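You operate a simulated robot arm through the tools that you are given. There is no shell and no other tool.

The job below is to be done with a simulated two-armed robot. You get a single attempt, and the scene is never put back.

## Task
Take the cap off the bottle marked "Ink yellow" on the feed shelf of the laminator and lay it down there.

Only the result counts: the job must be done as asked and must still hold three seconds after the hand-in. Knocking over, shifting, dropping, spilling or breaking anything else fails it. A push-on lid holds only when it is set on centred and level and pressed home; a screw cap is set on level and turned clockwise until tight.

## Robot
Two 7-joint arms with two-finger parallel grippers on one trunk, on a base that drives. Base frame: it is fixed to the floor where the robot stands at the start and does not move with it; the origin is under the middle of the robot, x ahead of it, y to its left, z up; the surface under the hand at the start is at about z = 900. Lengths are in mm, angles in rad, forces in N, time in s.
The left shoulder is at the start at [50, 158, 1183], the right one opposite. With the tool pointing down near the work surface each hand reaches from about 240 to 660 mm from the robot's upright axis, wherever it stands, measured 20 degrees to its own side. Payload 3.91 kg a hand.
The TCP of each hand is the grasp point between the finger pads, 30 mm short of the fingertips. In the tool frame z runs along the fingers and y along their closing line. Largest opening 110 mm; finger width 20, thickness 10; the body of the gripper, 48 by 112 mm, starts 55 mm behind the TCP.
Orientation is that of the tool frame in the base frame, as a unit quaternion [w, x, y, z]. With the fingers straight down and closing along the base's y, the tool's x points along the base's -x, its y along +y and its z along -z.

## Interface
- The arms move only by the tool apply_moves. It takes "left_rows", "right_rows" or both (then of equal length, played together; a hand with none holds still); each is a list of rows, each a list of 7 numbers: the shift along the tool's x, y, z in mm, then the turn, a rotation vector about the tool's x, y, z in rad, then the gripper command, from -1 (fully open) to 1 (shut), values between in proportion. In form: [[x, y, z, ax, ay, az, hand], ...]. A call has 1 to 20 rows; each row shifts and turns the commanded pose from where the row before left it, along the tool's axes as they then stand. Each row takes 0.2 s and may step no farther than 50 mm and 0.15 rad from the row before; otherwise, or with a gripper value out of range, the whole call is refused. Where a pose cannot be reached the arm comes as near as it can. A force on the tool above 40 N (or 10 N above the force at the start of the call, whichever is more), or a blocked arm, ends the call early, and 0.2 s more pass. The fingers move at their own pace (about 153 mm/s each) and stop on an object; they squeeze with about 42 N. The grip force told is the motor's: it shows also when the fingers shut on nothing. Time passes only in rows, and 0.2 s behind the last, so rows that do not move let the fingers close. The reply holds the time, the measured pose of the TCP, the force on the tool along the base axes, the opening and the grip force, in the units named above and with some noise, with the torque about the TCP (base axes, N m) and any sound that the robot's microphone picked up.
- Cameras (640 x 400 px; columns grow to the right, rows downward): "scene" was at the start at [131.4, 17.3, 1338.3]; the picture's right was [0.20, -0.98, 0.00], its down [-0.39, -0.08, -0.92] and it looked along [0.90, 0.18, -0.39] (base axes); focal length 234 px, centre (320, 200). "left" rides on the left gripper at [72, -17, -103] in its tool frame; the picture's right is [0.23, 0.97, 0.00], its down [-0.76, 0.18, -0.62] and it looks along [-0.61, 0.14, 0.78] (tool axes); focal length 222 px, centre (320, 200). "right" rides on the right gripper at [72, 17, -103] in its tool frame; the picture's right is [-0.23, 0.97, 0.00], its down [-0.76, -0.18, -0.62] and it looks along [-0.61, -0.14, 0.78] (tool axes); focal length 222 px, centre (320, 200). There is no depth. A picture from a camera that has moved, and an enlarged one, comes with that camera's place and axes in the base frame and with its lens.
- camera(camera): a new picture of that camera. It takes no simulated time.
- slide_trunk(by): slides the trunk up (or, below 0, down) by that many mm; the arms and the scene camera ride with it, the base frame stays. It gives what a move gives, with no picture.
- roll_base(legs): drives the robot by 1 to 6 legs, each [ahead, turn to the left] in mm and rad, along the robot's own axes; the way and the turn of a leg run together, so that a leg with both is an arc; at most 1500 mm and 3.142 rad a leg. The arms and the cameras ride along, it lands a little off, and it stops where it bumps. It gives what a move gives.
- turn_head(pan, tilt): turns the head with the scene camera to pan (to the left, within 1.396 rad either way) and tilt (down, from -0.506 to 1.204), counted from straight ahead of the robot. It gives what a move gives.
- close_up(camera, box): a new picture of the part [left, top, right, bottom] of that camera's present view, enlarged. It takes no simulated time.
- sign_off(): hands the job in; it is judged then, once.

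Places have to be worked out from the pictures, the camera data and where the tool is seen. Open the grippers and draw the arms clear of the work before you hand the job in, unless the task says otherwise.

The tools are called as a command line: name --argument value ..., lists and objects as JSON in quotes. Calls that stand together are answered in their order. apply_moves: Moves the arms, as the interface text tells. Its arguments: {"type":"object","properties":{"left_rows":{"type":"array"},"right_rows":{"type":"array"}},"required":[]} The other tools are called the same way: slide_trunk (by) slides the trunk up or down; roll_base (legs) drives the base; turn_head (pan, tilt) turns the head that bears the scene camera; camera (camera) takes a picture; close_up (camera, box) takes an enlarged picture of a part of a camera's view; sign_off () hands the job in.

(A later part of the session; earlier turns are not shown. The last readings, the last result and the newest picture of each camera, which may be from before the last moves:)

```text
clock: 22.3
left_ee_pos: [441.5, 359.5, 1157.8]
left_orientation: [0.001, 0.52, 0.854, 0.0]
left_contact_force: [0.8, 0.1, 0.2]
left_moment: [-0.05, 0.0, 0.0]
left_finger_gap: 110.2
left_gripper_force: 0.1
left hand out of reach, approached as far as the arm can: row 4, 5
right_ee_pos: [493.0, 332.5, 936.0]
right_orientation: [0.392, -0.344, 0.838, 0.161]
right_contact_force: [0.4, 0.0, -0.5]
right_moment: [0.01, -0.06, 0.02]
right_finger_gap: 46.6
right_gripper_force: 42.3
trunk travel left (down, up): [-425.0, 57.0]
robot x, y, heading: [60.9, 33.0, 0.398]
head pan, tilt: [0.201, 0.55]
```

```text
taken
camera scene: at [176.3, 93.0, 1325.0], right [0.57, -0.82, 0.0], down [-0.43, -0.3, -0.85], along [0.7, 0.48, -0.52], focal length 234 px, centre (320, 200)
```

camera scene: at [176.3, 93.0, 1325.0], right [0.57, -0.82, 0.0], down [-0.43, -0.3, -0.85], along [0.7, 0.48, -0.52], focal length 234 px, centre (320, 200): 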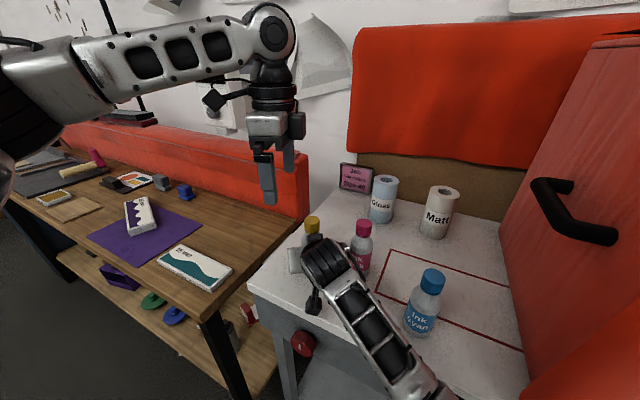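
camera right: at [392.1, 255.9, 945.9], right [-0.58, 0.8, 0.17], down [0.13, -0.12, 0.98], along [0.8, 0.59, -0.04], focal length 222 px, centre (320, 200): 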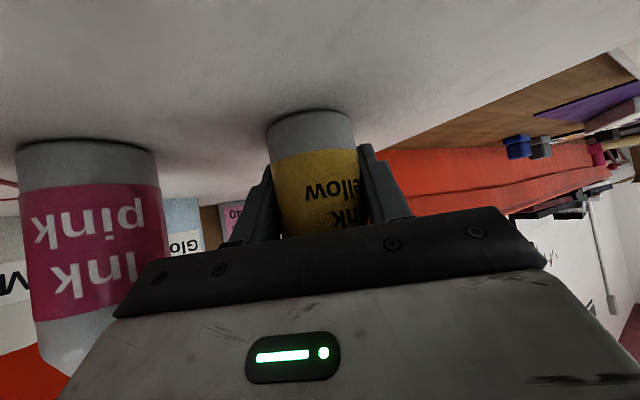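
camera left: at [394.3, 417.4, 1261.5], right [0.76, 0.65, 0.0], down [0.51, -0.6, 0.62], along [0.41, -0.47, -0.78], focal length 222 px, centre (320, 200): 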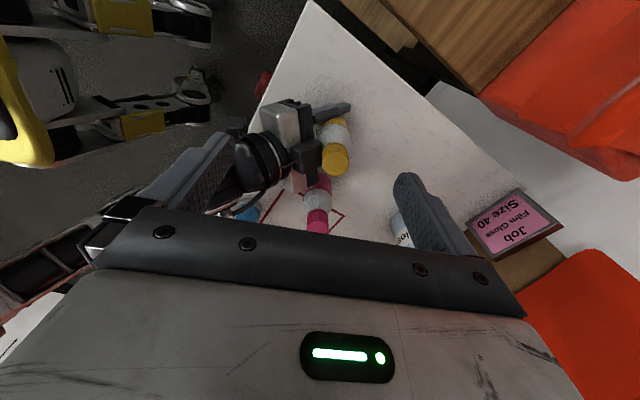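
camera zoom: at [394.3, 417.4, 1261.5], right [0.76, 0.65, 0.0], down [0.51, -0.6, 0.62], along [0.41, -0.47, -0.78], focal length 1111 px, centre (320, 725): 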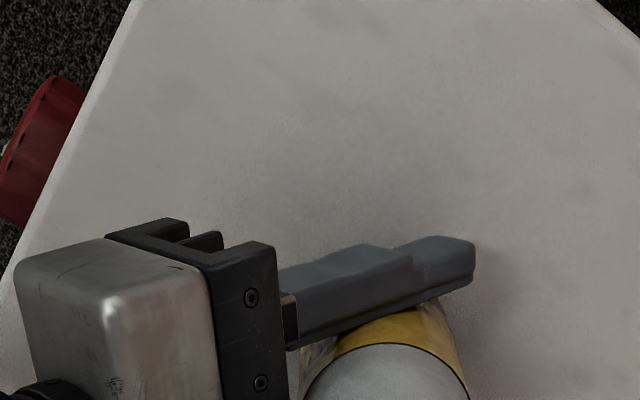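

The left arm ran out of reach at (441, 359, 1158) with that yaw, though the spot should be easy; the wrist yaw is the likely limit. I rotate the left hand back counter-clockwise by about 1.1 rad in place, well above everything.

apply_moves --left_rows '[[0, 0, -5, 0, 0, -0.14, -1], [0, 0, -5, 0, 0, -0.14, -1], [0, 0, -5, 0, 0, -0.14, -1], [0, 0, 0, 0, 0, -0.14, -1], [0, 0, 0, 0, 0, -0.14, -1], [0, 0, 0, 0, 0, -0.14, -1], [0, 0, 0, 0, 0, -0.14, -1], [0, 0, 0, 0, 0, -0.14, -1]]'

```text
clock: 24.1
left_ee_pos: [438.0, 361.3, 1173.1]
left_orientation: [0.001, -0.013, 1.0, 0.0]
left_contact_force: [0.0, 0.5, 0.3]
left_moment: [0.0, -0.02, 0.02]
left_finger_gap: 110.0
left_gripper_force: 0.0
left hand out of reach, approached as far as the arm can: row 3
right_ee_pos: [492.3, 332.3, 934.8]
right_orientation: [0.391, -0.344, 0.838, 0.161]
right_contact_force: [1.5, -0.3, 1.0]
right_moment: [-0.06, -0.06, 0.05]
right_finger_gap: 46.8
right_gripper_force: 42.1
trunk travel left (down, up): [-425.0, 57.0]
robot x, y, heading: [65.4, 28.1, 0.401]
head pan, tilt: [0.201, 0.55]
```

Yaw is back to zero in the base frame. I try moving over the cap again.

apply_moves --left_rows '[[-18, -9.7, 0, 0, 0, 0, -1], [-18, -9.7, 0, 0, 0, 0, -1], [-18, -9.7, 0, 0, 0, 0, -1], [0, 0, 0, 0, 0, 0, -1]]'

camera --camera "left"

camera --camera "scene"

```text
clock: 25.1
left_ee_pos: [439.4, 360.9, 1174.1]
left_orientation: [0.001, -0.012, 1.0, 0.0]
left_contact_force: [-0.7, -0.6, 0.1]
left_moment: [0.0, 0.0, -0.05]
left_finger_gap: 109.8
left_gripper_force: 0.0
left hand out of reach, approached as far as the arm can: row 1, 2, 3
right_ee_pos: [492.3, 332.7, 934.8]
right_orientation: [0.391, -0.345, 0.838, 0.162]
right_contact_force: [0.4, 0.3, 0.5]
right_moment: [-0.04, -0.06, 0.01]
right_finger_gap: 46.8
right_gripper_force: 42.8
trunk travel left (down, up): [-425.0, 57.0]
robot x, y, heading: [63.2, 28.1, 0.404]
head pan, tilt: [0.201, 0.55]
```

```text
taken
camera left: at [367.2, 344.0, 1276.2], right [-0.25, 0.97, 0.0], down [0.76, 0.19, 0.62], along [0.6, 0.16, -0.78], focal length 222 px, centre (320, 200)
```

left: 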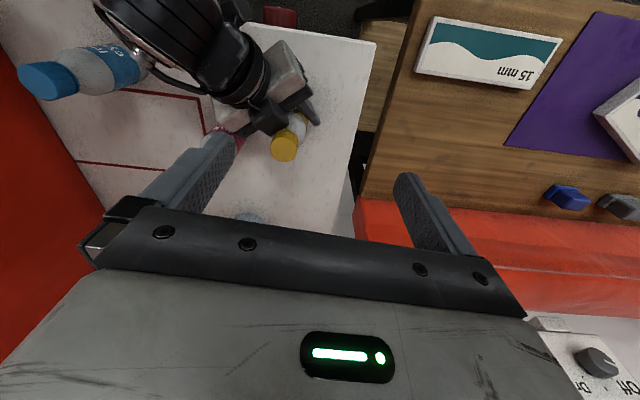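

```text
taken
camera scene: at [176.3, 92.8, 1325.0], right [0.57, -0.82, 0.0], down [-0.43, -0.3, -0.85], along [0.7, 0.48, -0.52], focal length 234 px, centre (320, 200)
```

scene: 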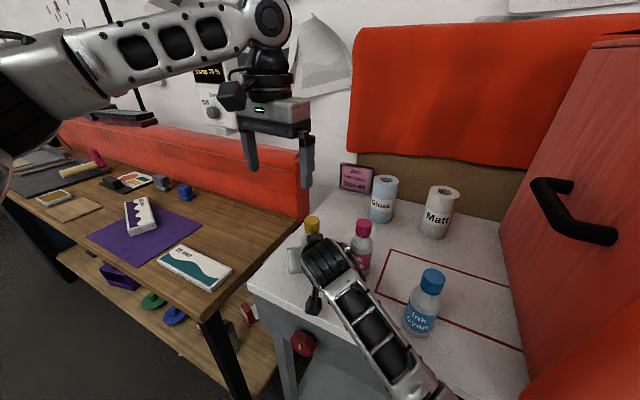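

Left arm is still limited here at this height; near the work surface the reach should be better. I lower it to about z 1130 (tips still 65+ mm above the cap) and try toward the cap again.

apply_moves --left_rows '[[0, 0, 20, 0, 0, 0, -1], [0, 0, 20, 0, 0, 0, -1], [-13, -7, 0, 0, 0, 0, -1], [-13, -7, 0, 0, 0, 0, -1], [-13, -7, 0, 0, 0, 0, -1], [-13, -7, 0, 0, 0, 0, -1]]'

```text
clock: 26.5
left_ee_pos: [444.7, 358.4, 1132.7]
left_orientation: [-0.001, -0.011, 1.0, 0.0]
left_contact_force: [0.0, -0.6, -0.4]
left_moment: [0.0, 0.0, 0.02]
left_finger_gap: 110.1
left_gripper_force: 0.2
left hand out of reach, approached as far as the arm can: row 3, 4, 5, 6
right_ee_pos: [493.2, 332.8, 935.1]
right_orientation: [0.391, -0.344, 0.838, 0.161]
right_contact_force: [-0.3, -0.7, 0.3]
right_moment: [-0.02, -0.03, 0.06]
right_finger_gap: 46.5
right_gripper_force: 42.1
trunk travel left (down, up): [-425.0, 57.0]
robot x, y, heading: [63.0, 24.8, 0.399]
head pan, tilt: [0.201, 0.55]
```

The left hand again stopped at its limit (445, 358). I test whether yaw matters by turning the left hand a further 0.4 rad counter-clockwise and trying the same move at this height.

apply_moves --left_rows '[[0, 0, 0, 0, 0, -0.14, -1], [0, 0, 0, 0, 0, -0.14, -1], [0, 0, 0, 0, 0, -0.14, -1], [-14.9, -1.2, 0, 0, 0, 0, -1], [-14.9, -1.2, 0, 0, 0, 0, -1], [-14.9, -1.2, 0, 0, 0, 0, -1]]'

camera --camera "scene"

```text
clock: 27.9
left_ee_pos: [457.5, 386.3, 1129.3]
left_orientation: [0.002, -0.219, 0.976, 0.0]
left_contact_force: [1.1, -0.4, 0.3]
left_moment: [0.02, 0.0, 0.0]
left_finger_gap: 110.3
left_gripper_force: 0.0
left hand out of reach, approached as far as the arm can: row 4, 5, 6
right_ee_pos: [493.5, 332.1, 934.7]
right_orientation: [0.391, -0.344, 0.839, 0.16]
right_contact_force: [0.2, -0.3, -0.4]
right_moment: [-0.01, -0.02, 0.01]
right_finger_gap: 46.6
right_gripper_force: 42.5
trunk travel left (down, up): [-425.0, 57.0]
robot x, y, heading: [66.2, 28.1, 0.401]
head pan, tilt: [0.201, 0.55]
```

```text
taken
camera scene: at [176.2, 92.9, 1325.0], right [0.57, -0.82, 0.0], down [-0.43, -0.3, -0.85], along [0.7, 0.48, -0.52], focal length 234 px, centre (320, 200)
```

scene: 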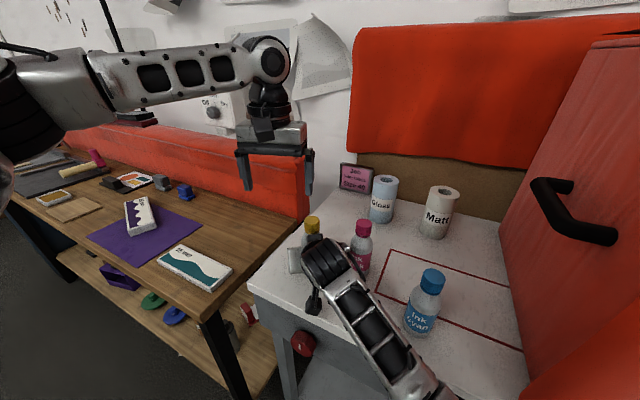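

The left limit depends on direction (it needs the bottle closer and more to its own side). I release the bottle with the right hand, back straight out, and then reposition the base.

apply_moves --right_rows '[[0, 0, 0, 0, 0, 0, -0.3], [0, 0, 0, 0, 0, 0, -0.45], [0, 0, 0, 0, 0, 0, -0.45]]'

camera --camera "right"

```text
clock: 28.7
left_ee_pos: [458.1, 385.3, 1129.1]
left_orientation: [0.001, -0.219, 0.976, 0.0]
left_contact_force: [0.1, -0.3, 0.2]
left_moment: [0.02, 0.0, 0.04]
left_finger_gap: 110.1
left_gripper_force: 0.1
right_ee_pos: [492.4, 333.8, 935.6]
right_orientation: [0.391, -0.345, 0.838, 0.162]
right_contact_force: [0.7, 0.0, -1.1]
right_moment: [-0.05, 0.02, -0.01]
right_finger_gap: 79.9
right_gripper_force: 0.0
trunk travel left (down, up): [-425.0, 57.0]
robot x, y, heading: [63.6, 23.7, 0.396]
head pan, tilt: [0.201, 0.55]
```

```text
taken
camera right: at [392.0, 255.9, 945.8], right [-0.58, 0.8, 0.17], down [0.13, -0.12, 0.98], along [0.8, 0.59, -0.04], focal length 222 px, centre (320, 200)
```

right: 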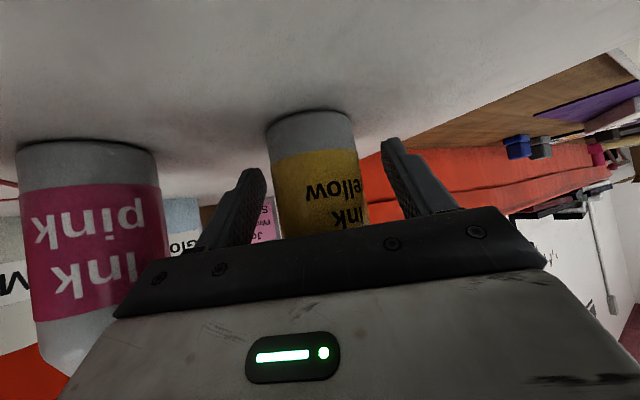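

Released; the bottle stands untouched. I back the right hand out 150 mm along its axis and then raise it, and lift the left a bit.

apply_moves --right_rows '[[0, 0, -30, 0, 0, 0, -0.45], [0, 0, -30, 0, 0, 0, -0.45], [0, 0, -30, 0, 0, 0, -0.45], [0, 0, -30, 0, 0, 0, -0.45], [0, 0, -30, 0, 0, 0, -0.45], [-26.8, 0, -22.5, 0, 0, 0, -0.45], [-26.8, 0, -22.5, 0, 0, 0, -0.45]]'

apply_moves --left_rows '[[5, 20, -20, 0, 0, 0, -1], [5, 20, -20, 0, 0, 0, -1]]'

camera --camera "scene"

```text
clock: 30.3
left_ee_pos: [457.9, 385.8, 1129.8]
left_orientation: [0.001, -0.22, 0.975, 0.0]
left_contact_force: [1.1, -0.4, 1.0]
left_moment: [0.0, 0.0, -0.02]
left_finger_gap: 110.0
left_gripper_force: 0.1
right_ee_pos: [410.9, 250.8, 1102.3]
right_orientation: [0.388, -0.344, 0.84, 0.161]
right_contact_force: [0.3, 0.2, -0.4]
right_moment: [0.01, -0.01, 0.02]
right_finger_gap: 79.9
right_gripper_force: 0.1
trunk travel left (down, up): [-425.0, 57.0]
robot x, y, heading: [66.2, 29.7, 0.398]
head pan, tilt: [0.201, 0.55]
```

```text
clock: 30.9
left_ee_pos: [431.2, 416.4, 1170.5]
left_orientation: [0.001, -0.219, 0.976, 0.0]
left_contact_force: [-0.1, 0.7, 0.6]
left_moment: [-0.02, 0.0, -0.05]
left_finger_gap: 109.9
left_gripper_force: 0.0
right_ee_pos: [410.4, 251.9, 1101.1]
right_orientation: [0.39, -0.344, 0.839, 0.161]
right_contact_force: [-0.4, -0.5, 0.4]
right_moment: [0.0, -0.01, -0.02]
right_finger_gap: 79.7
right_gripper_force: 0.0
trunk travel left (down, up): [-425.0, 57.0]
robot x, y, heading: [63.4, 24.6, 0.402]
head pan, tilt: [0.201, 0.55]
```

```text
taken
camera scene: at [175.9, 92.9, 1325.0], right [0.57, -0.82, 0.0], down [-0.43, -0.3, -0.85], along [0.7, 0.48, -0.52], focal length 234 px, centre (320, 200)
```

scene: 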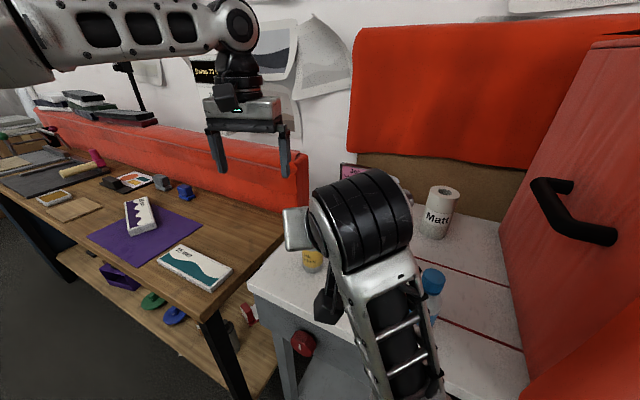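

Both hands are clear. I raise the right a little more, then drive 50 mm ahead and turn 0.16 rad right, which puts the bottle about 440 ahead and 186 left in the robot's frame.

apply_moves --right_rows '[[-23, 0, -19.3, 0, 0, 0, -0.45]]'

roll_base --legs '[[50, 0], [0, -0.16]]'

camera --camera "scene"

camera --camera "left"

camera --camera "right"

```text
clock: 31.3
left_ee_pos: [431.9, 416.2, 1168.5]
left_orientation: [0.0, -0.22, 0.976, 0.0]
left_contact_force: [0.2, 0.2, 0.1]
left_moment: [0.01, -0.04, 0.0]
left_finger_gap: 109.9
left_gripper_force: 0.0
right_ee_pos: [415.1, 254.8, 1121.0]
right_orientation: [0.39, -0.344, 0.84, 0.155]
right_contact_force: [-0.1, -0.2, -0.7]
right_moment: [-0.01, 0.0, 0.0]
right_finger_gap: 79.8
right_gripper_force: 0.0
right hand out of reach, approached as far as the arm can: row 1
trunk travel left (down, up): [-425.0, 57.0]
robot x, y, heading: [64.3, 26.2, 0.399]
head pan, tilt: [0.201, 0.55]
```

```text
clock: 32.9
left_ee_pos: [536.1, 372.0, 1169.4]
left_orientation: [0.0, -0.141, 0.99, 0.001]
left_contact_force: [0.6, -0.5, 0.4]
left_moment: [0.03, 0.03, -0.01]
left_finger_gap: 109.9
left_gripper_force: 0.1
right_ee_pos: [495.9, 212.4, 1124.0]
right_orientation: [0.403, -0.274, 0.864, 0.124]
right_contact_force: [0.7, -0.1, 0.1]
right_moment: [-0.01, -0.02, 0.04]
right_finger_gap: 79.8
right_gripper_force: 0.1
trunk travel left (down, up): [-425.0, 57.0]
robot x, y, heading: [110.7, 46.1, 0.242]
head pan, tilt: [0.201, 0.55]
```

```text
taken
camera scene: at [231.6, 93.4, 1325.0], right [0.43, -0.9, 0.0], down [-0.47, -0.22, -0.85], along [0.77, 0.36, -0.52], focal length 234 px, centre (320, 200)
```

scene: 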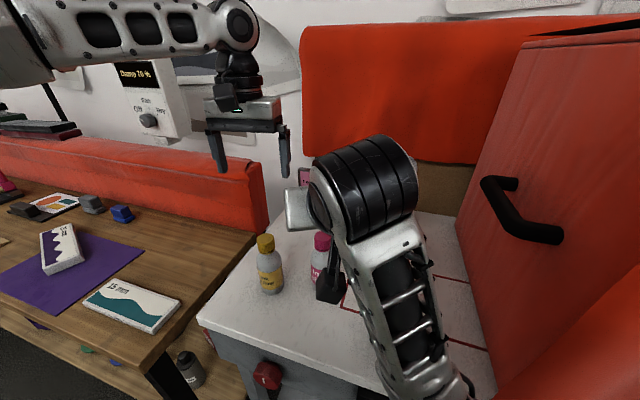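

```text
taken
camera left: at [471.2, 337.0, 1272.1], right [-0.49, 0.87, 0.0], down [0.68, 0.38, 0.62], along [0.54, 0.31, -0.78], focal length 222 px, centre (320, 200)
```

left: 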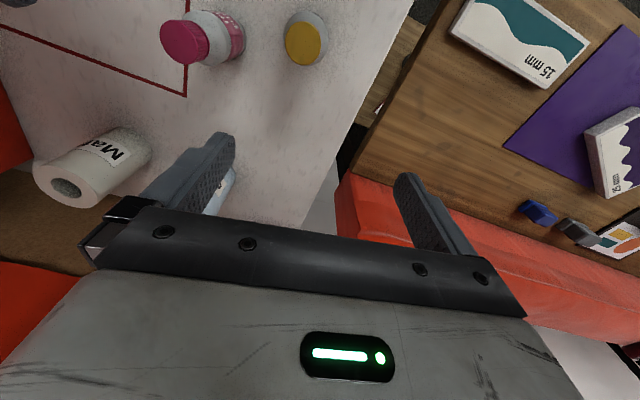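

```text
taken
camera right: at [383.9, 154.6, 1134.1], right [-0.44, 0.88, 0.17], down [0.11, -0.13, 0.99], along [0.89, 0.45, -0.04], focal length 222 px, centre (320, 200)
```

right: 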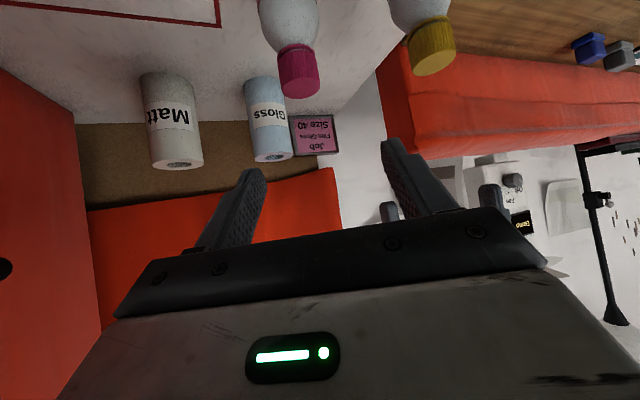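

Base is at (111, 46), heading 0.24. Before re-gripping I test the left hand: rotate it clockwise by about 1.58 rad (fingers along x, camera away from the right hand), then move over the cap at z 1169.

apply_moves --left_rows '[[0, 0, 0, 0, 0, 0.144, -1], [0, 0, 0, 0, 0, 0.144, -1], [0, 0, 0, 0, 0, 0.144, -1], [0, 0, 0, 0, 0, 0.144, -1], [0, 0, 0, 0, 0, 0.144, -1], [0, 0, 0, 0, 0, 0.144, -1], [0, 0, 0, 0, 0, 0.144, -1], [0, 0, 0, 0, 0, 0.144, -1], [0, 0, 0, 0, 0, 0.144, -1], [0, 0, 0, 0, 0, 0.144, -1], [0, 0, 0, 0, 0, 0.144, -1]]'

```text
clock: 35.3
left_ee_pos: [535.0, 372.2, 1170.1]
left_orientation: [0.0, 0.607, 0.795, 0.0]
left_contact_force: [-0.5, 0.0, -0.8]
left_moment: [0.03, -0.01, -0.01]
left_finger_gap: 110.2
left_gripper_force: 0.0
right_ee_pos: [496.0, 212.5, 1122.8]
right_orientation: [0.404, -0.274, 0.864, 0.123]
right_contact_force: [0.0, 0.2, 0.3]
right_moment: [-0.01, -0.02, -0.01]
right_finger_gap: 79.8
right_gripper_force: 0.0
trunk travel left (down, up): [-425.0, 57.0]
robot x, y, heading: [114.3, 45.6, 0.238]
head pan, tilt: [0.201, 0.55]
```

Rotation worked. Now I move the left hand over the cap at the same height.

apply_moves --left_rows '[[-13.7, -25.3, 0, 0, 0, 0, -1], [-13.7, -25.3, 0, 0, 0, 0, -1], [0, 0, 0, 0, 0, 0, -1]]'

camera --camera "left"

close_up --camera "left" --box '[280, 55, 360, 135]'

```text
clock: 36.1
left_ee_pos: [492.9, 333.2, 1168.4]
left_orientation: [0.002, 0.606, 0.795, 0.001]
left_contact_force: [0.1, -0.4, 0.8]
left_moment: [0.04, 0.0, -0.01]
left_finger_gap: 109.9
left_gripper_force: 0.2
right_ee_pos: [496.9, 213.9, 1123.3]
right_orientation: [0.404, -0.274, 0.864, 0.123]
right_contact_force: [0.5, 0.2, 0.4]
right_moment: [0.0, -0.01, 0.0]
right_finger_gap: 79.6
right_gripper_force: 0.0
trunk travel left (down, up): [-425.0, 57.0]
robot x, y, heading: [107.6, 45.7, 0.241]
head pan, tilt: [0.201, 0.55]
```

```text
taken
camera left: at [457.7, 399.3, 1272.3], right [0.88, 0.48, 0.0], down [0.37, -0.69, 0.62], along [0.3, -0.55, -0.78], focal length 222 px, centre (320, 200)
```

left: 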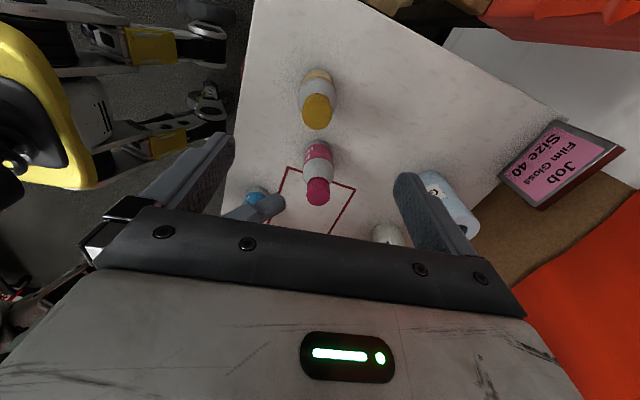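

```text
5.00 times, centred on (320, 95) of left
camera zoom: at [457.7, 399.3, 1272.3], right [0.88, 0.48, 0.0], down [0.37, -0.69, 0.62], along [0.3, -0.55, -0.78], focal length 1111 px, centre (320, 725)
```

zoom: 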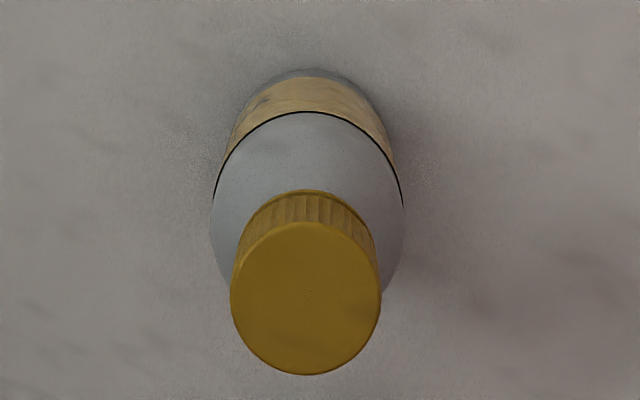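

The left hand reached (493, 333) over the cap; the view says the cap is about 2–3 mm off the TCP, which I correct. I lower to TCP z ≈ 1060 (open fingers straddling above the cap) to verify reach and centring.

apply_moves --left_rows '[[-1, -1.3, 36, 0, 0, 0, -1], [-1.2, -1.4, 36, 0, 0, 0, -1], [0, 0, 36, 0, 0, 0, -1], [0, 0, 0, 0, 0, 0, -1]]'

camera --camera "left"

close_up --camera "left" --box '[220, 110, 420, 235]'

camera --camera "scene"

```text
clock: 37.1
left_ee_pos: [490.6, 329.6, 1061.1]
left_orientation: [0.0, 0.606, 0.795, 0.001]
left_contact_force: [-0.6, 0.0, 0.2]
left_moment: [0.0, 0.02, 0.01]
left_finger_gap: 109.9
left_gripper_force: 0.0
right_ee_pos: [496.6, 213.3, 1123.4]
right_orientation: [0.404, -0.273, 0.865, 0.122]
right_contact_force: [-1.1, 0.3, 1.2]
right_moment: [-0.02, -0.02, 0.01]
right_finger_gap: 79.8
right_gripper_force: 0.1
trunk travel left (down, up): [-425.0, 57.0]
robot x, y, heading: [112.9, 46.3, 0.24]
head pan, tilt: [0.201, 0.55]
```

```text
taken
camera left: at [456.6, 396.9, 1164.3], right [0.88, 0.48, 0.0], down [0.37, -0.69, 0.62], along [0.3, -0.55, -0.78], focal length 222 px, centre (320, 200)
```

left: 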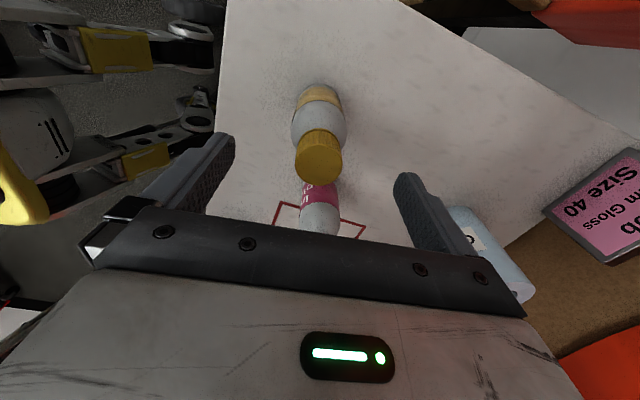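

```text
3.20 times, centred on (320, 172) of left
camera zoom: at [456.6, 396.9, 1164.3], right [0.88, 0.48, 0.0], down [0.37, -0.69, 0.62], along [0.3, -0.55, -0.78], focal length 711 px, centre (320, 288)
```

zoom: 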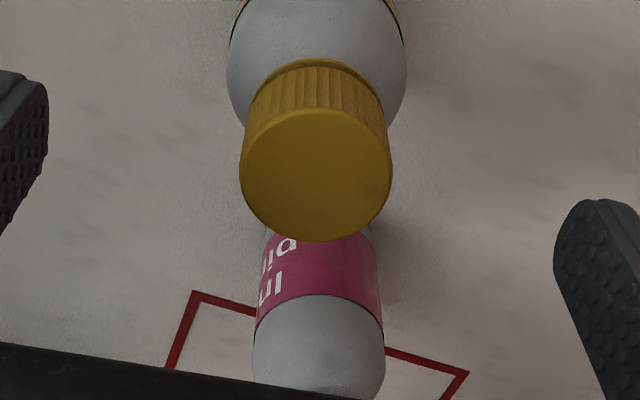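

```text
taken
camera scene: at [231.3, 93.8, 1325.0], right [0.43, -0.9, 0.0], down [-0.47, -0.22, -0.85], along [0.77, 0.36, -0.52], focal length 234 px, centre (320, 200)
```

scene: 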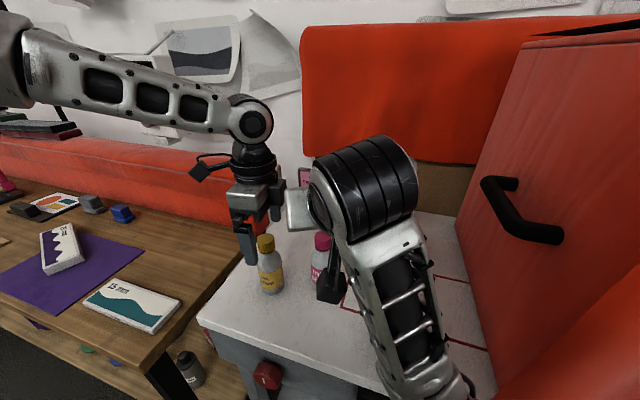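

Left reach at grasp height is confirmed and centring is within about 1.5 mm. Now I lift the left hand and move it aside to +y so the right hand can come in to hold the bottle.

apply_moves --left_rows '[[0, 0, -36, 0, 0, 0, -1], [0, 0, -36, 0, 0, 0, -1], [0, 0, -36, 0, 0, 0, -1], [30, 0, 0, 0, 0, 0, -1], [30, 0, 0, 0, 0, 0, -1], [30, 0, 0, 0, 0, 0, -1]]'

apply_moves --right_rows '[[2.8, 44.9, 6.8, 0, 0, 0, -0.45], [2.8, 44.9, 6.8, 0, 0, 0, -0.45], [0, 0, 0, -0.0614, 0, -0.0514, -0.45], [0, 0, 0, -0.0614, 0, -0.0514, -0.45]]'

camera --camera "right"

camera --camera "scene"

```text
clock: 38.5
left_ee_pos: [466.4, 418.1, 1167.4]
left_orientation: [0.001, 0.606, 0.796, 0.0]
left_contact_force: [0.0, -0.7, -0.3]
left_moment: [-0.02, 0.02, -0.02]
left_finger_gap: 110.1
left_gripper_force: 0.2
right_ee_pos: [495.9, 213.6, 1123.6]
right_orientation: [0.404, -0.274, 0.864, 0.122]
right_contact_force: [-1.3, -0.1, -0.9]
right_moment: [0.03, -0.04, 0.06]
right_finger_gap: 79.8
right_gripper_force: 0.0
trunk travel left (down, up): [-425.0, 57.0]
robot x, y, heading: [115.8, 44.7, 0.241]
head pan, tilt: [0.201, 0.55]
```

```text
clock: 39.5
left_ee_pos: [467.9, 417.0, 1168.9]
left_orientation: [0.001, 0.606, 0.796, 0.001]
left_contact_force: [0.1, 0.6, -0.5]
left_moment: [-0.04, -0.06, -0.01]
left_finger_gap: 109.9
left_gripper_force: 0.1
right_ee_pos: [449.1, 291.7, 1111.2]
right_orientation: [0.392, -0.342, 0.839, 0.157]
right_contact_force: [0.8, 0.3, 0.5]
right_moment: [-0.03, 0.02, -0.01]
right_finger_gap: 79.8
right_gripper_force: 0.0
trunk travel left (down, up): [-425.0, 57.0]
robot x, y, heading: [109.3, 45.6, 0.245]
head pan, tilt: [0.201, 0.55]
```

```text
taken
camera right: at [348.5, 215.0, 1121.6], right [-0.58, 0.8, 0.17], down [0.13, -0.11, 0.99], along [0.81, 0.59, -0.04], focal length 222 px, centre (320, 200)
```

right: 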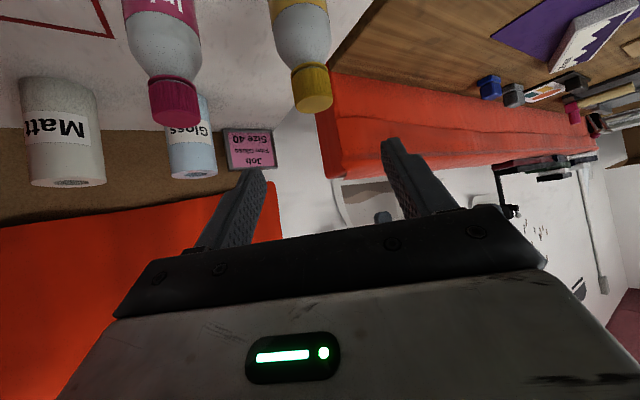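

```text
taken
camera scene: at [231.4, 93.9, 1325.0], right [0.43, -0.9, 0.0], down [-0.47, -0.22, -0.85], along [0.77, 0.36, -0.52], focal length 234 px, centre (320, 200)
```

scene: 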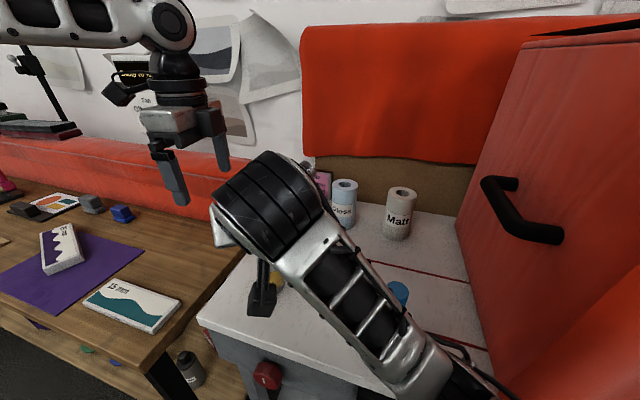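

Right hand is lined up (lateral error about 1 mm). I descend vertically 125 mm in front of the bottle.

apply_moves --right_rows '[[24, -0.3, 20, 0, 0, 0, -0.45], [24, -0.3, 20, 0, 0, 0, -0.45], [24, -0.3, 20, 0, 0, 0, -0.45], [24, -0.3, 20, 0, 0, 0, -0.45]]'

camera --camera "right"

close_up --camera "right" --box '[240, 60, 420, 230]'

```text
clock: 40.5
left_ee_pos: [467.7, 415.5, 1167.8]
left_orientation: [0.0, 0.606, 0.796, -0.001]
left_contact_force: [0.4, -0.1, 0.4]
left_moment: [0.02, 0.0, 0.01]
left_finger_gap: 109.9
left_gripper_force: 0.1
right_ee_pos: [451.3, 290.8, 984.6]
right_orientation: [0.392, -0.342, 0.839, 0.156]
right_contact_force: [-0.2, -0.2, -0.1]
right_moment: [0.02, 0.01, 0.0]
right_finger_gap: 79.7
right_gripper_force: 0.0
trunk travel left (down, up): [-425.0, 57.0]
robot x, y, heading: [109.3, 43.9, 0.235]
head pan, tilt: [0.201, 0.55]
```

```text
taken
camera right: at [349.8, 213.9, 995.7], right [-0.57, 0.8, 0.17], down [0.13, -0.11, 0.99], along [0.81, 0.59, -0.04], focal length 222 px, centre (320, 200)
```

right: 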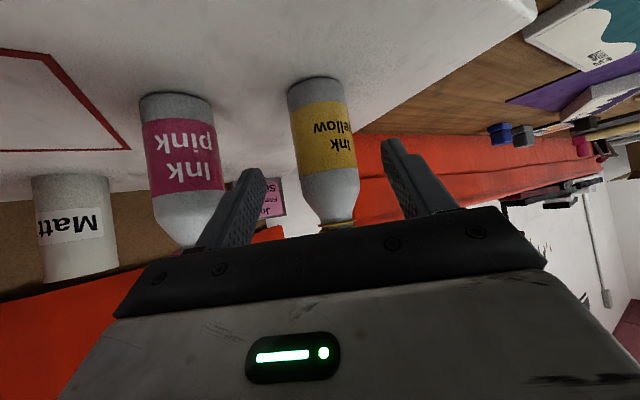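

```text
2.35 times, centred on (330, 145) of right
camera zoom: at [349.8, 213.9, 995.7], right [-0.57, 0.8, 0.17], down [0.13, -0.11, 0.99], along [0.81, 0.59, -0.04], focal length 523 px, centre (296, 329)
```

zoom: 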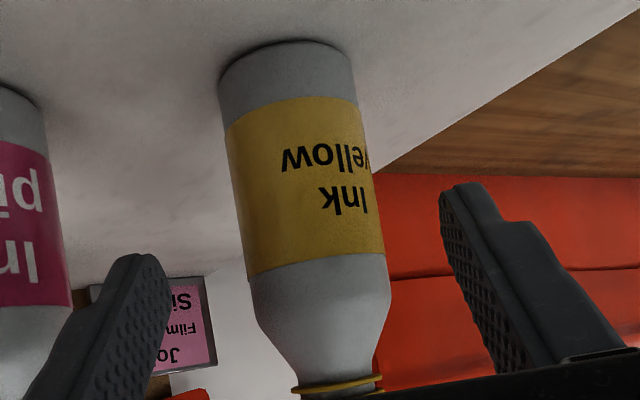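

The bottle sits between the fingers with about 1–2 mm lateral offset. I advance 76 mm along the tool axis around the body, then check.

apply_moves --right_rows '[[0.4, 0.4, 25.2, 0, 0, 0, -0.45], [0.4, 0.4, 25.2, 0, 0, 0, -0.45], [0.4, 0.4, 25.2, 0, 0, 0, -0.45], [0, 0, 0, 0, 0, 0, -0.45]]'

camera --camera "right"

```text
clock: 41.5
left_ee_pos: [467.9, 417.5, 1167.8]
left_orientation: [0.0, 0.607, 0.795, 0.001]
left_contact_force: [0.0, -0.3, 1.0]
left_moment: [0.02, 0.0, 0.02]
left_finger_gap: 109.8
left_gripper_force: 0.0
right_ee_pos: [504.5, 322.3, 935.9]
right_orientation: [0.403, -0.344, 0.836, 0.141]
right_contact_force: [-0.6, -0.5, 0.3]
right_moment: [0.0, 0.03, 0.0]
right_finger_gap: 79.7
right_gripper_force: 0.0
trunk travel left (down, up): [-425.0, 57.0]
robot x, y, heading: [111.7, 49.4, 0.239]
head pan, tilt: [0.201, 0.55]
```

```text
taken
camera right: at [402.1, 247.9, 944.7], right [-0.57, 0.81, 0.14], down [0.1, -0.1, 0.99], along [0.82, 0.58, -0.02], focal length 222 px, centre (320, 200)
```

right: 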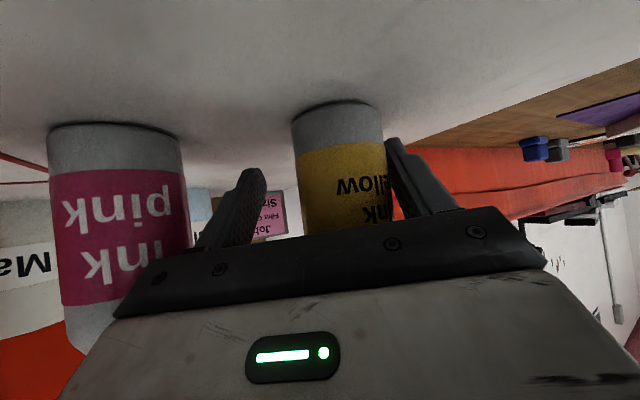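

Unexpectedly the hand ended 13 mm off to the side (504, 322) and the bottle is now near the one finger; no force shows. I let one idle row pass to see whether it is still settling.

apply_moves --right_rows '[[0, 0, 0, 0, 0, 0, -0.45]]'

close_up --camera "right" --box '[240, 80, 420, 250]'

camera --camera "scene"

```text
clock: 41.9
left_ee_pos: [466.8, 417.1, 1168.4]
left_orientation: [0.0, 0.606, 0.796, 0.0]
left_contact_force: [-0.3, 0.1, -0.4]
left_moment: [0.01, 0.01, 0.01]
left_finger_gap: 110.1
left_gripper_force: 0.1
right_ee_pos: [504.1, 322.8, 937.2]
right_orientation: [0.403, -0.343, 0.836, 0.142]
right_contact_force: [-1.1, 0.3, -1.0]
right_moment: [-0.01, -0.02, 0.0]
right_finger_gap: 79.6
right_gripper_force: 0.1
trunk travel left (down, up): [-425.0, 57.0]
robot x, y, heading: [109.2, 47.8, 0.243]
head pan, tilt: [0.201, 0.55]
```

```text
2.35 times, centred on (330, 165) of right
camera zoom: at [401.7, 248.5, 945.7], right [-0.57, 0.81, 0.14], down [0.1, -0.1, 0.99], along [0.82, 0.58, -0.02], focal length 523 px, centre (296, 282)
```

zoom: 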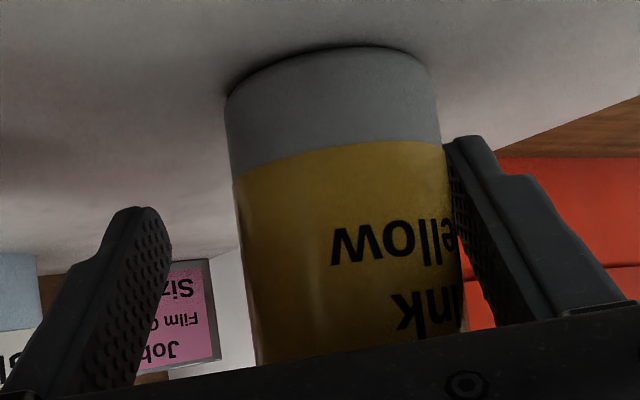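

```text
taken
camera scene: at [231.4, 93.8, 1325.0], right [0.43, -0.9, 0.0], down [-0.47, -0.22, -0.85], along [0.77, 0.36, -0.52], focal length 234 px, centre (320, 200)
```

scene: 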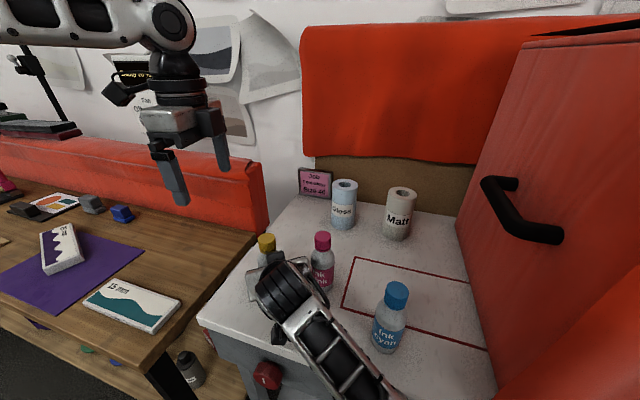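

The hand is settled off-target with no tool force, so probably a link (elbow/forearm) is touching something. I look down with the head at the right elbow and the shelf edge.

turn_head --pan -0.1 --tilt 1.0

camera --camera "scene"

```text
clock: 42.8
left_ee_pos: [466.9, 416.4, 1168.8]
left_orientation: [0.0, 0.606, 0.795, -0.001]
left_contact_force: [0.3, 0.2, -0.6]
left_moment: [-0.02, -0.04, -0.02]
left_finger_gap: 109.9
left_gripper_force: 0.1
right_ee_pos: [503.8, 324.8, 937.8]
right_orientation: [0.404, -0.343, 0.836, 0.144]
right_contact_force: [0.7, 0.5, -0.3]
right_moment: [0.03, -0.01, -0.01]
right_finger_gap: 79.7
right_gripper_force: 0.1
trunk travel left (down, up): [-425.0, 57.0]
robot x, y, heading: [110.0, 46.5, 0.242]
head pan, tilt: [-0.099, 1.0]
```

```text
taken
camera scene: at [219.2, 65.3, 1288.5], right [0.14, -0.99, 0.0], down [-0.83, -0.12, -0.54], along [0.54, 0.08, -0.84], focal length 234 px, centre (320, 200)
```

scene: 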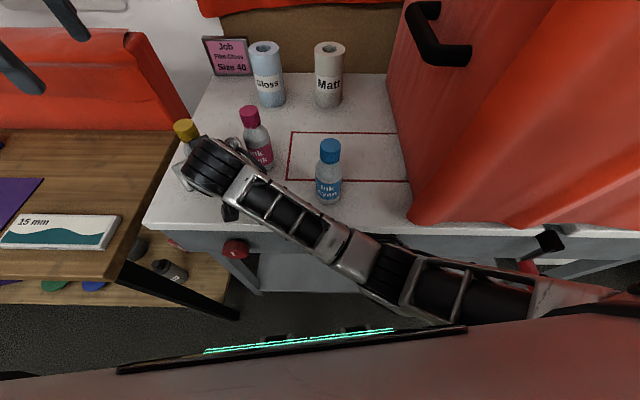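

The elbow is indeed down at the shelf's front edge, so the arm is being held off. I retreat along the tool axis the way I came, then raise.

apply_moves --right_rows '[[0, 0, -15, 0, 0, 0, -0.45], [0, 0, -20, 0, 0, 0, -0.45], [0, 0, -20, 0, 0, 0, -0.45], [0, 0, -20, 0, 0, 0, -0.45]]'

camera --camera "right"

camera --camera "scene"

```text
clock: 43.8
left_ee_pos: [467.2, 417.0, 1168.0]
left_orientation: [0.0, 0.607, 0.795, 0.0]
left_contact_force: [0.5, 0.7, 0.4]
left_moment: [0.0, -0.01, 0.02]
left_finger_gap: 110.1
left_gripper_force: 0.0
right_ee_pos: [484.1, 290.1, 1025.6]
right_orientation: [0.458, -0.347, 0.808, 0.129]
right_contact_force: [-0.3, -0.4, 0.3]
right_moment: [0.02, -0.01, 0.05]
right_finger_gap: 79.8
right_gripper_force: 0.0
trunk travel left (down, up): [-425.0, 57.0]
robot x, y, heading: [108.2, 48.0, 0.24]
head pan, tilt: [-0.099, 1.0]
stopped in row 4 (right hand): the arm was blocked; the commanded pose is now the measured one
```

```text
taken
camera right: at [381.5, 214.5, 1020.1], right [-0.58, 0.81, 0.08], down [-0.03, -0.12, 0.99], along [0.81, 0.58, 0.09], focal length 222 px, centre (320, 200)
```

right: 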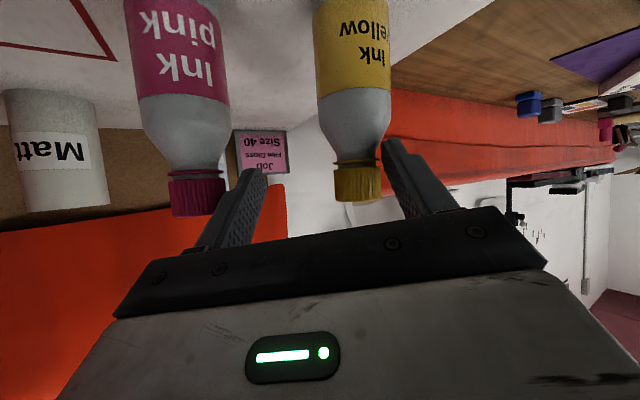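

```text
taken
camera scene: at [219.2, 65.3, 1288.5], right [0.14, -0.99, 0.0], down [-0.83, -0.12, -0.54], along [0.53, 0.08, -0.84], focal length 234 px, centre (320, 200)
```

scene: 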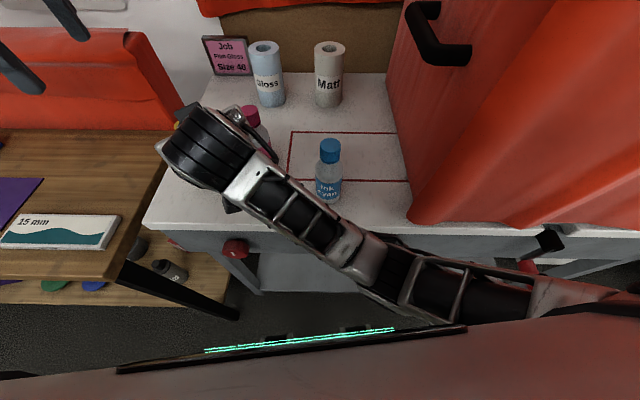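

The arm is blocked by its elbow at the shelf edge; the open fingers are close beside the cap but behind it, so reversing the base pulls everything straight away. I back the base up 60 mm.

roll_base --legs '[[-60, 0]]'

camera --camera "right"

camera --camera "scene"

```text
clock: 44.8
left_ee_pos: [408.9, 402.9, 1169.2]
left_orientation: [0.0, 0.606, 0.796, 0.001]
left_contact_force: [0.0, 0.8, 0.7]
left_moment: [-0.02, 0.02, -0.01]
left_finger_gap: 109.9
left_gripper_force: 0.0
right_ee_pos: [425.5, 275.2, 1026.5]
right_orientation: [0.459, -0.347, 0.808, 0.13]
right_contact_force: [-0.3, -0.3, 1.0]
right_moment: [0.03, 0.02, -0.04]
right_finger_gap: 79.4
right_gripper_force: 0.0
trunk travel left (down, up): [-425.0, 57.0]
robot x, y, heading: [54.4, 35.5, 0.243]
head pan, tilt: [-0.099, 1.0]
```

```text
taken
camera right: at [323.2, 200.4, 1020.2], right [-0.59, 0.81, 0.08], down [-0.03, -0.12, 0.99], along [0.81, 0.58, 0.09], focal length 222 px, centre (320, 200)
```

right: 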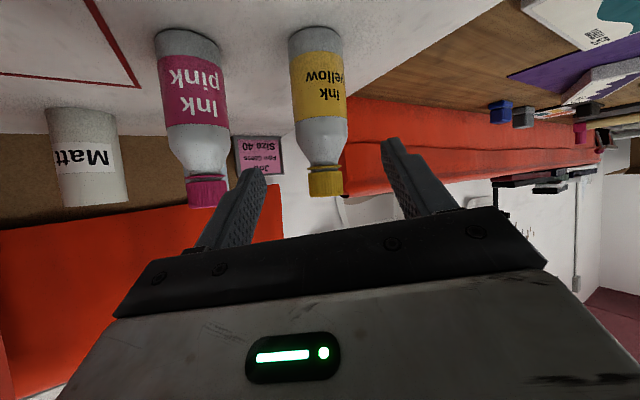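

```text
taken
camera scene: at [161.0, 51.0, 1288.6], right [0.14, -0.99, 0.0], down [-0.83, -0.12, -0.54], along [0.54, 0.08, -0.84], focal length 234 px, centre (320, 200)
```

scene: 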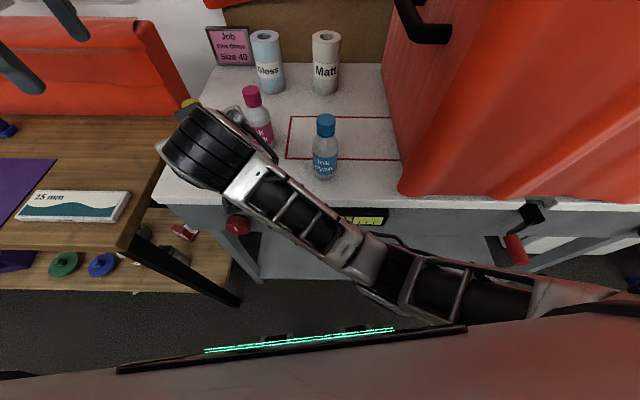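

The elbow is free again and nothing was moved. I'll approach with the base farther left and heading about 0, which keeps the right elbow well away from the shelf edge; first I raise the right hand 60 mm.

apply_moves --right_rows '[[-24.9, -3.3, -16.4, 0, 0.06, 0, -0.45], [-24.9, -3.3, -16.4, 0, 0.06, 0, -0.45]]'

turn_head --pan 1.2 --tilt 0.6

camera --camera "scene"

```text
clock: 45.4
left_ee_pos: [409.8, 402.0, 1168.2]
left_orientation: [-0.001, 0.606, 0.795, 0.001]
left_contact_force: [0.5, -0.9, -0.3]
left_moment: [0.0, -0.02, -0.03]
left_finger_gap: 110.0
left_gripper_force: 0.1
right_ee_pos: [432.4, 273.2, 1078.7]
right_orientation: [0.404, -0.354, 0.837, 0.101]
right_contact_force: [0.4, -0.2, 0.3]
right_moment: [-0.05, 0.01, -0.03]
right_finger_gap: 79.6
right_gripper_force: 0.2
trunk travel left (down, up): [-425.0, 57.0]
robot x, y, heading: [56.0, 29.0, 0.244]
head pan, tilt: [-0.099, 1.0]
```

```text
clock: 46.9
left_ee_pos: [410.2, 402.8, 1169.7]
left_orientation: [0.0, 0.606, 0.796, -0.001]
left_contact_force: [0.5, 0.1, -0.5]
left_moment: [0.0, 0.03, 0.01]
left_finger_gap: 110.0
left_gripper_force: 0.0
right_ee_pos: [434.2, 272.8, 1081.7]
right_orientation: [0.408, -0.352, 0.836, 0.102]
right_contact_force: [0.0, -0.3, 0.7]
right_moment: [-0.01, 0.0, 0.01]
right_finger_gap: 80.3
right_gripper_force: 0.1
trunk travel left (down, up): [-425.0, 57.0]
robot x, y, heading: [54.5, 34.0, 0.24]
head pan, tilt: [1.201, 0.6]
```

```text
taken
camera scene: at [104.3, 129.1, 1320.5], right [0.99, -0.13, 0.0], down [-0.07, -0.56, -0.82], along [0.11, 0.82, -0.57], focal length 234 px, centre (320, 200)
```

scene: 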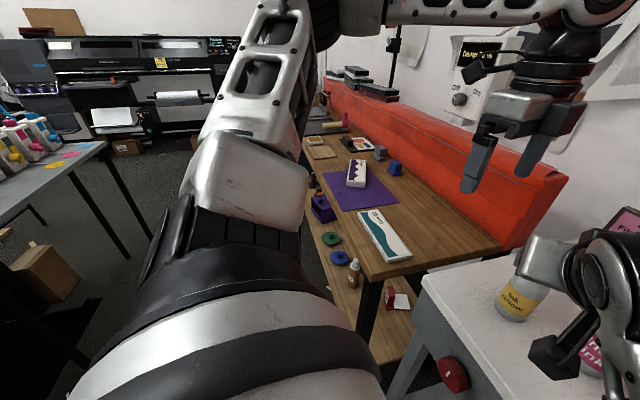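

The left side is open floor with only low items on the table. I turn left 1.33 rad, drive about 111 mm (sideways to the left), and turn back to heading 0.

roll_base --legs '[[0, 1.33]]'

roll_base --legs '[[111, 0]]'

roll_base --legs '[[0, -1.57]]'

turn_head --pan 0.3 --tilt 0.8

camera --camera "scene"

camera --camera "right"

camera --camera "left"

```text
clock: 50.6
left_ee_pos: [-227.8, 462.6, 1168.4]
left_orientation: [0.0, -0.022, 1.0, 0.0]
left_contact_force: [-0.6, -0.8, 0.3]
left_moment: [0.01, 0.01, 0.01]
left_finger_gap: 110.3
left_gripper_force: 0.1
right_ee_pos: [-94.8, 455.8, 1081.1]
right_orientation: [-0.257, 0.796, -0.435, -0.334]
right_contact_force: [-0.5, -0.2, -0.2]
right_moment: [-0.04, -0.02, -0.03]
right_finger_gap: 80.0
right_gripper_force: 0.1
trunk travel left (down, up): [-425.0, 57.0]
robot x, y, heading: [55.1, 27.6, 1.582]
head pan, tilt: [1.201, 0.6]
```

```text
clock: 51.8
left_ee_pos: [-229.0, 574.3, 1168.1]
left_orientation: [-0.002, -0.021, 1.0, -0.001]
left_contact_force: [0.1, 0.9, -0.7]
left_moment: [-0.05, 0.02, 0.0]
left_finger_gap: 110.0
left_gripper_force: 0.1
right_ee_pos: [-95.6, 568.7, 1081.2]
right_orientation: [-0.256, 0.797, -0.434, -0.332]
right_contact_force: [-0.7, 0.1, 0.1]
right_moment: [-0.03, 0.0, -0.01]
right_finger_gap: 79.8
right_gripper_force: 0.0
trunk travel left (down, up): [-425.0, 57.0]
robot x, y, heading: [50.5, 144.3, 1.585]
head pan, tilt: [1.201, 0.6]
```

```text
clock: 56.0
left_ee_pos: [483.7, 420.6, 1169.5]
left_orientation: [0.0, 0.695, 0.719, 0.0]
left_contact_force: [-0.1, 0.5, -0.1]
left_moment: [0.02, 0.01, -0.02]
left_finger_gap: 110.2
left_gripper_force: 0.0
right_ee_pos: [477.2, 287.5, 1081.2]
right_orientation: [0.418, -0.252, 0.871, 0.052]
right_contact_force: [-0.1, 0.2, -0.3]
right_moment: [-0.01, -0.04, -0.02]
right_finger_gap: 79.9
right_gripper_force: 0.1
trunk travel left (down, up): [-425.0, 57.0]
robot x, y, heading: [51.6, 141.3, 0.005]
head pan, tilt: [1.201, 0.6]
```

```text
clock: 57.2
left_ee_pos: [483.4, 420.9, 1168.3]
left_orientation: [0.0, 0.695, 0.719, 0.0]
left_contact_force: [0.6, -0.1, -0.1]
left_moment: [-0.01, -0.01, 0.02]
left_finger_gap: 109.6
left_gripper_force: 0.1
right_ee_pos: [478.6, 286.5, 1079.9]
right_orientation: [0.416, -0.252, 0.872, 0.051]
right_contact_force: [-0.6, -0.2, 0.6]
right_moment: [0.01, 0.02, -0.02]
right_finger_gap: 79.5
right_gripper_force: 0.2
trunk travel left (down, up): [-425.0, 57.0]
robot x, y, heading: [52.1, 140.4, 0.01]
head pan, tilt: [0.3, 0.799]
```

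```text
taken
camera scene: at [169.3, 167.2, 1303.6], right [0.3, -0.95, 0.0], down [-0.68, -0.22, -0.7], along [0.66, 0.21, -0.72], focal length 234 px, centre (320, 200)
```

scene: 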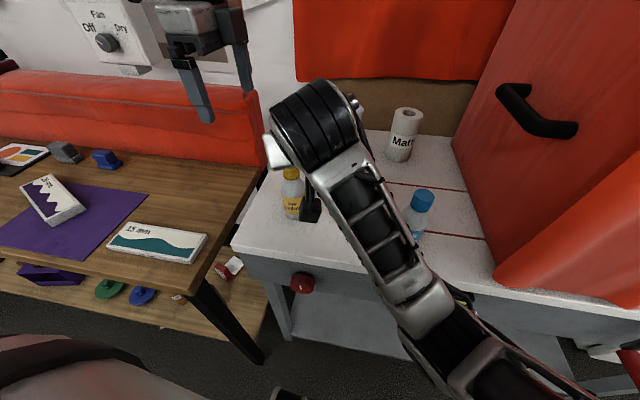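

```text
taken
camera right: at [359.7, 241.4, 1090.0], right [-0.35, 0.94, 0.05], down [0.05, -0.04, 1.0], along [0.94, 0.35, -0.03], focal length 222 px, centre (320, 200)
```

right: 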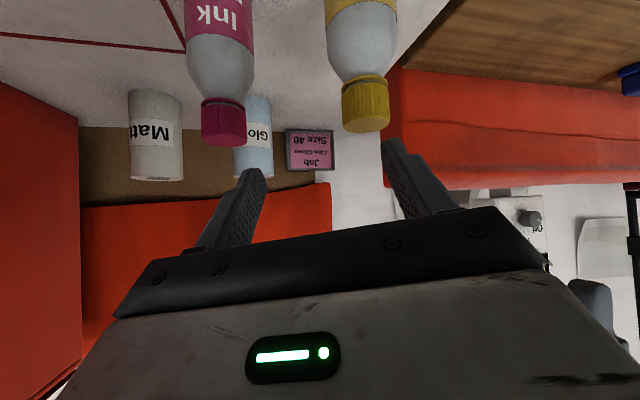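

```text
taken
camera left: at [465.7, 493.8, 1271.7], right [0.97, 0.26, 0.0], down [0.2, -0.76, 0.62], along [0.16, -0.6, -0.78], focal length 222 px, centre (320, 200)
```

left: 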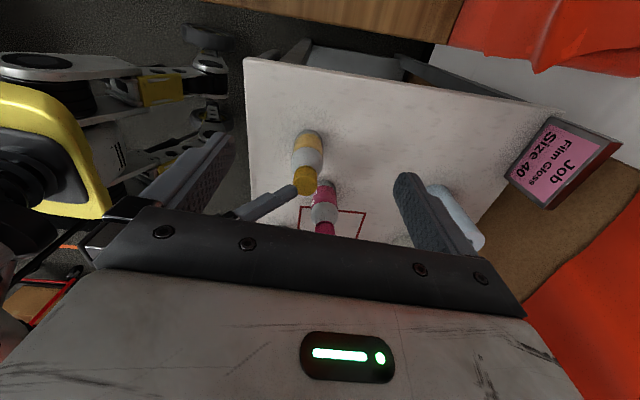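

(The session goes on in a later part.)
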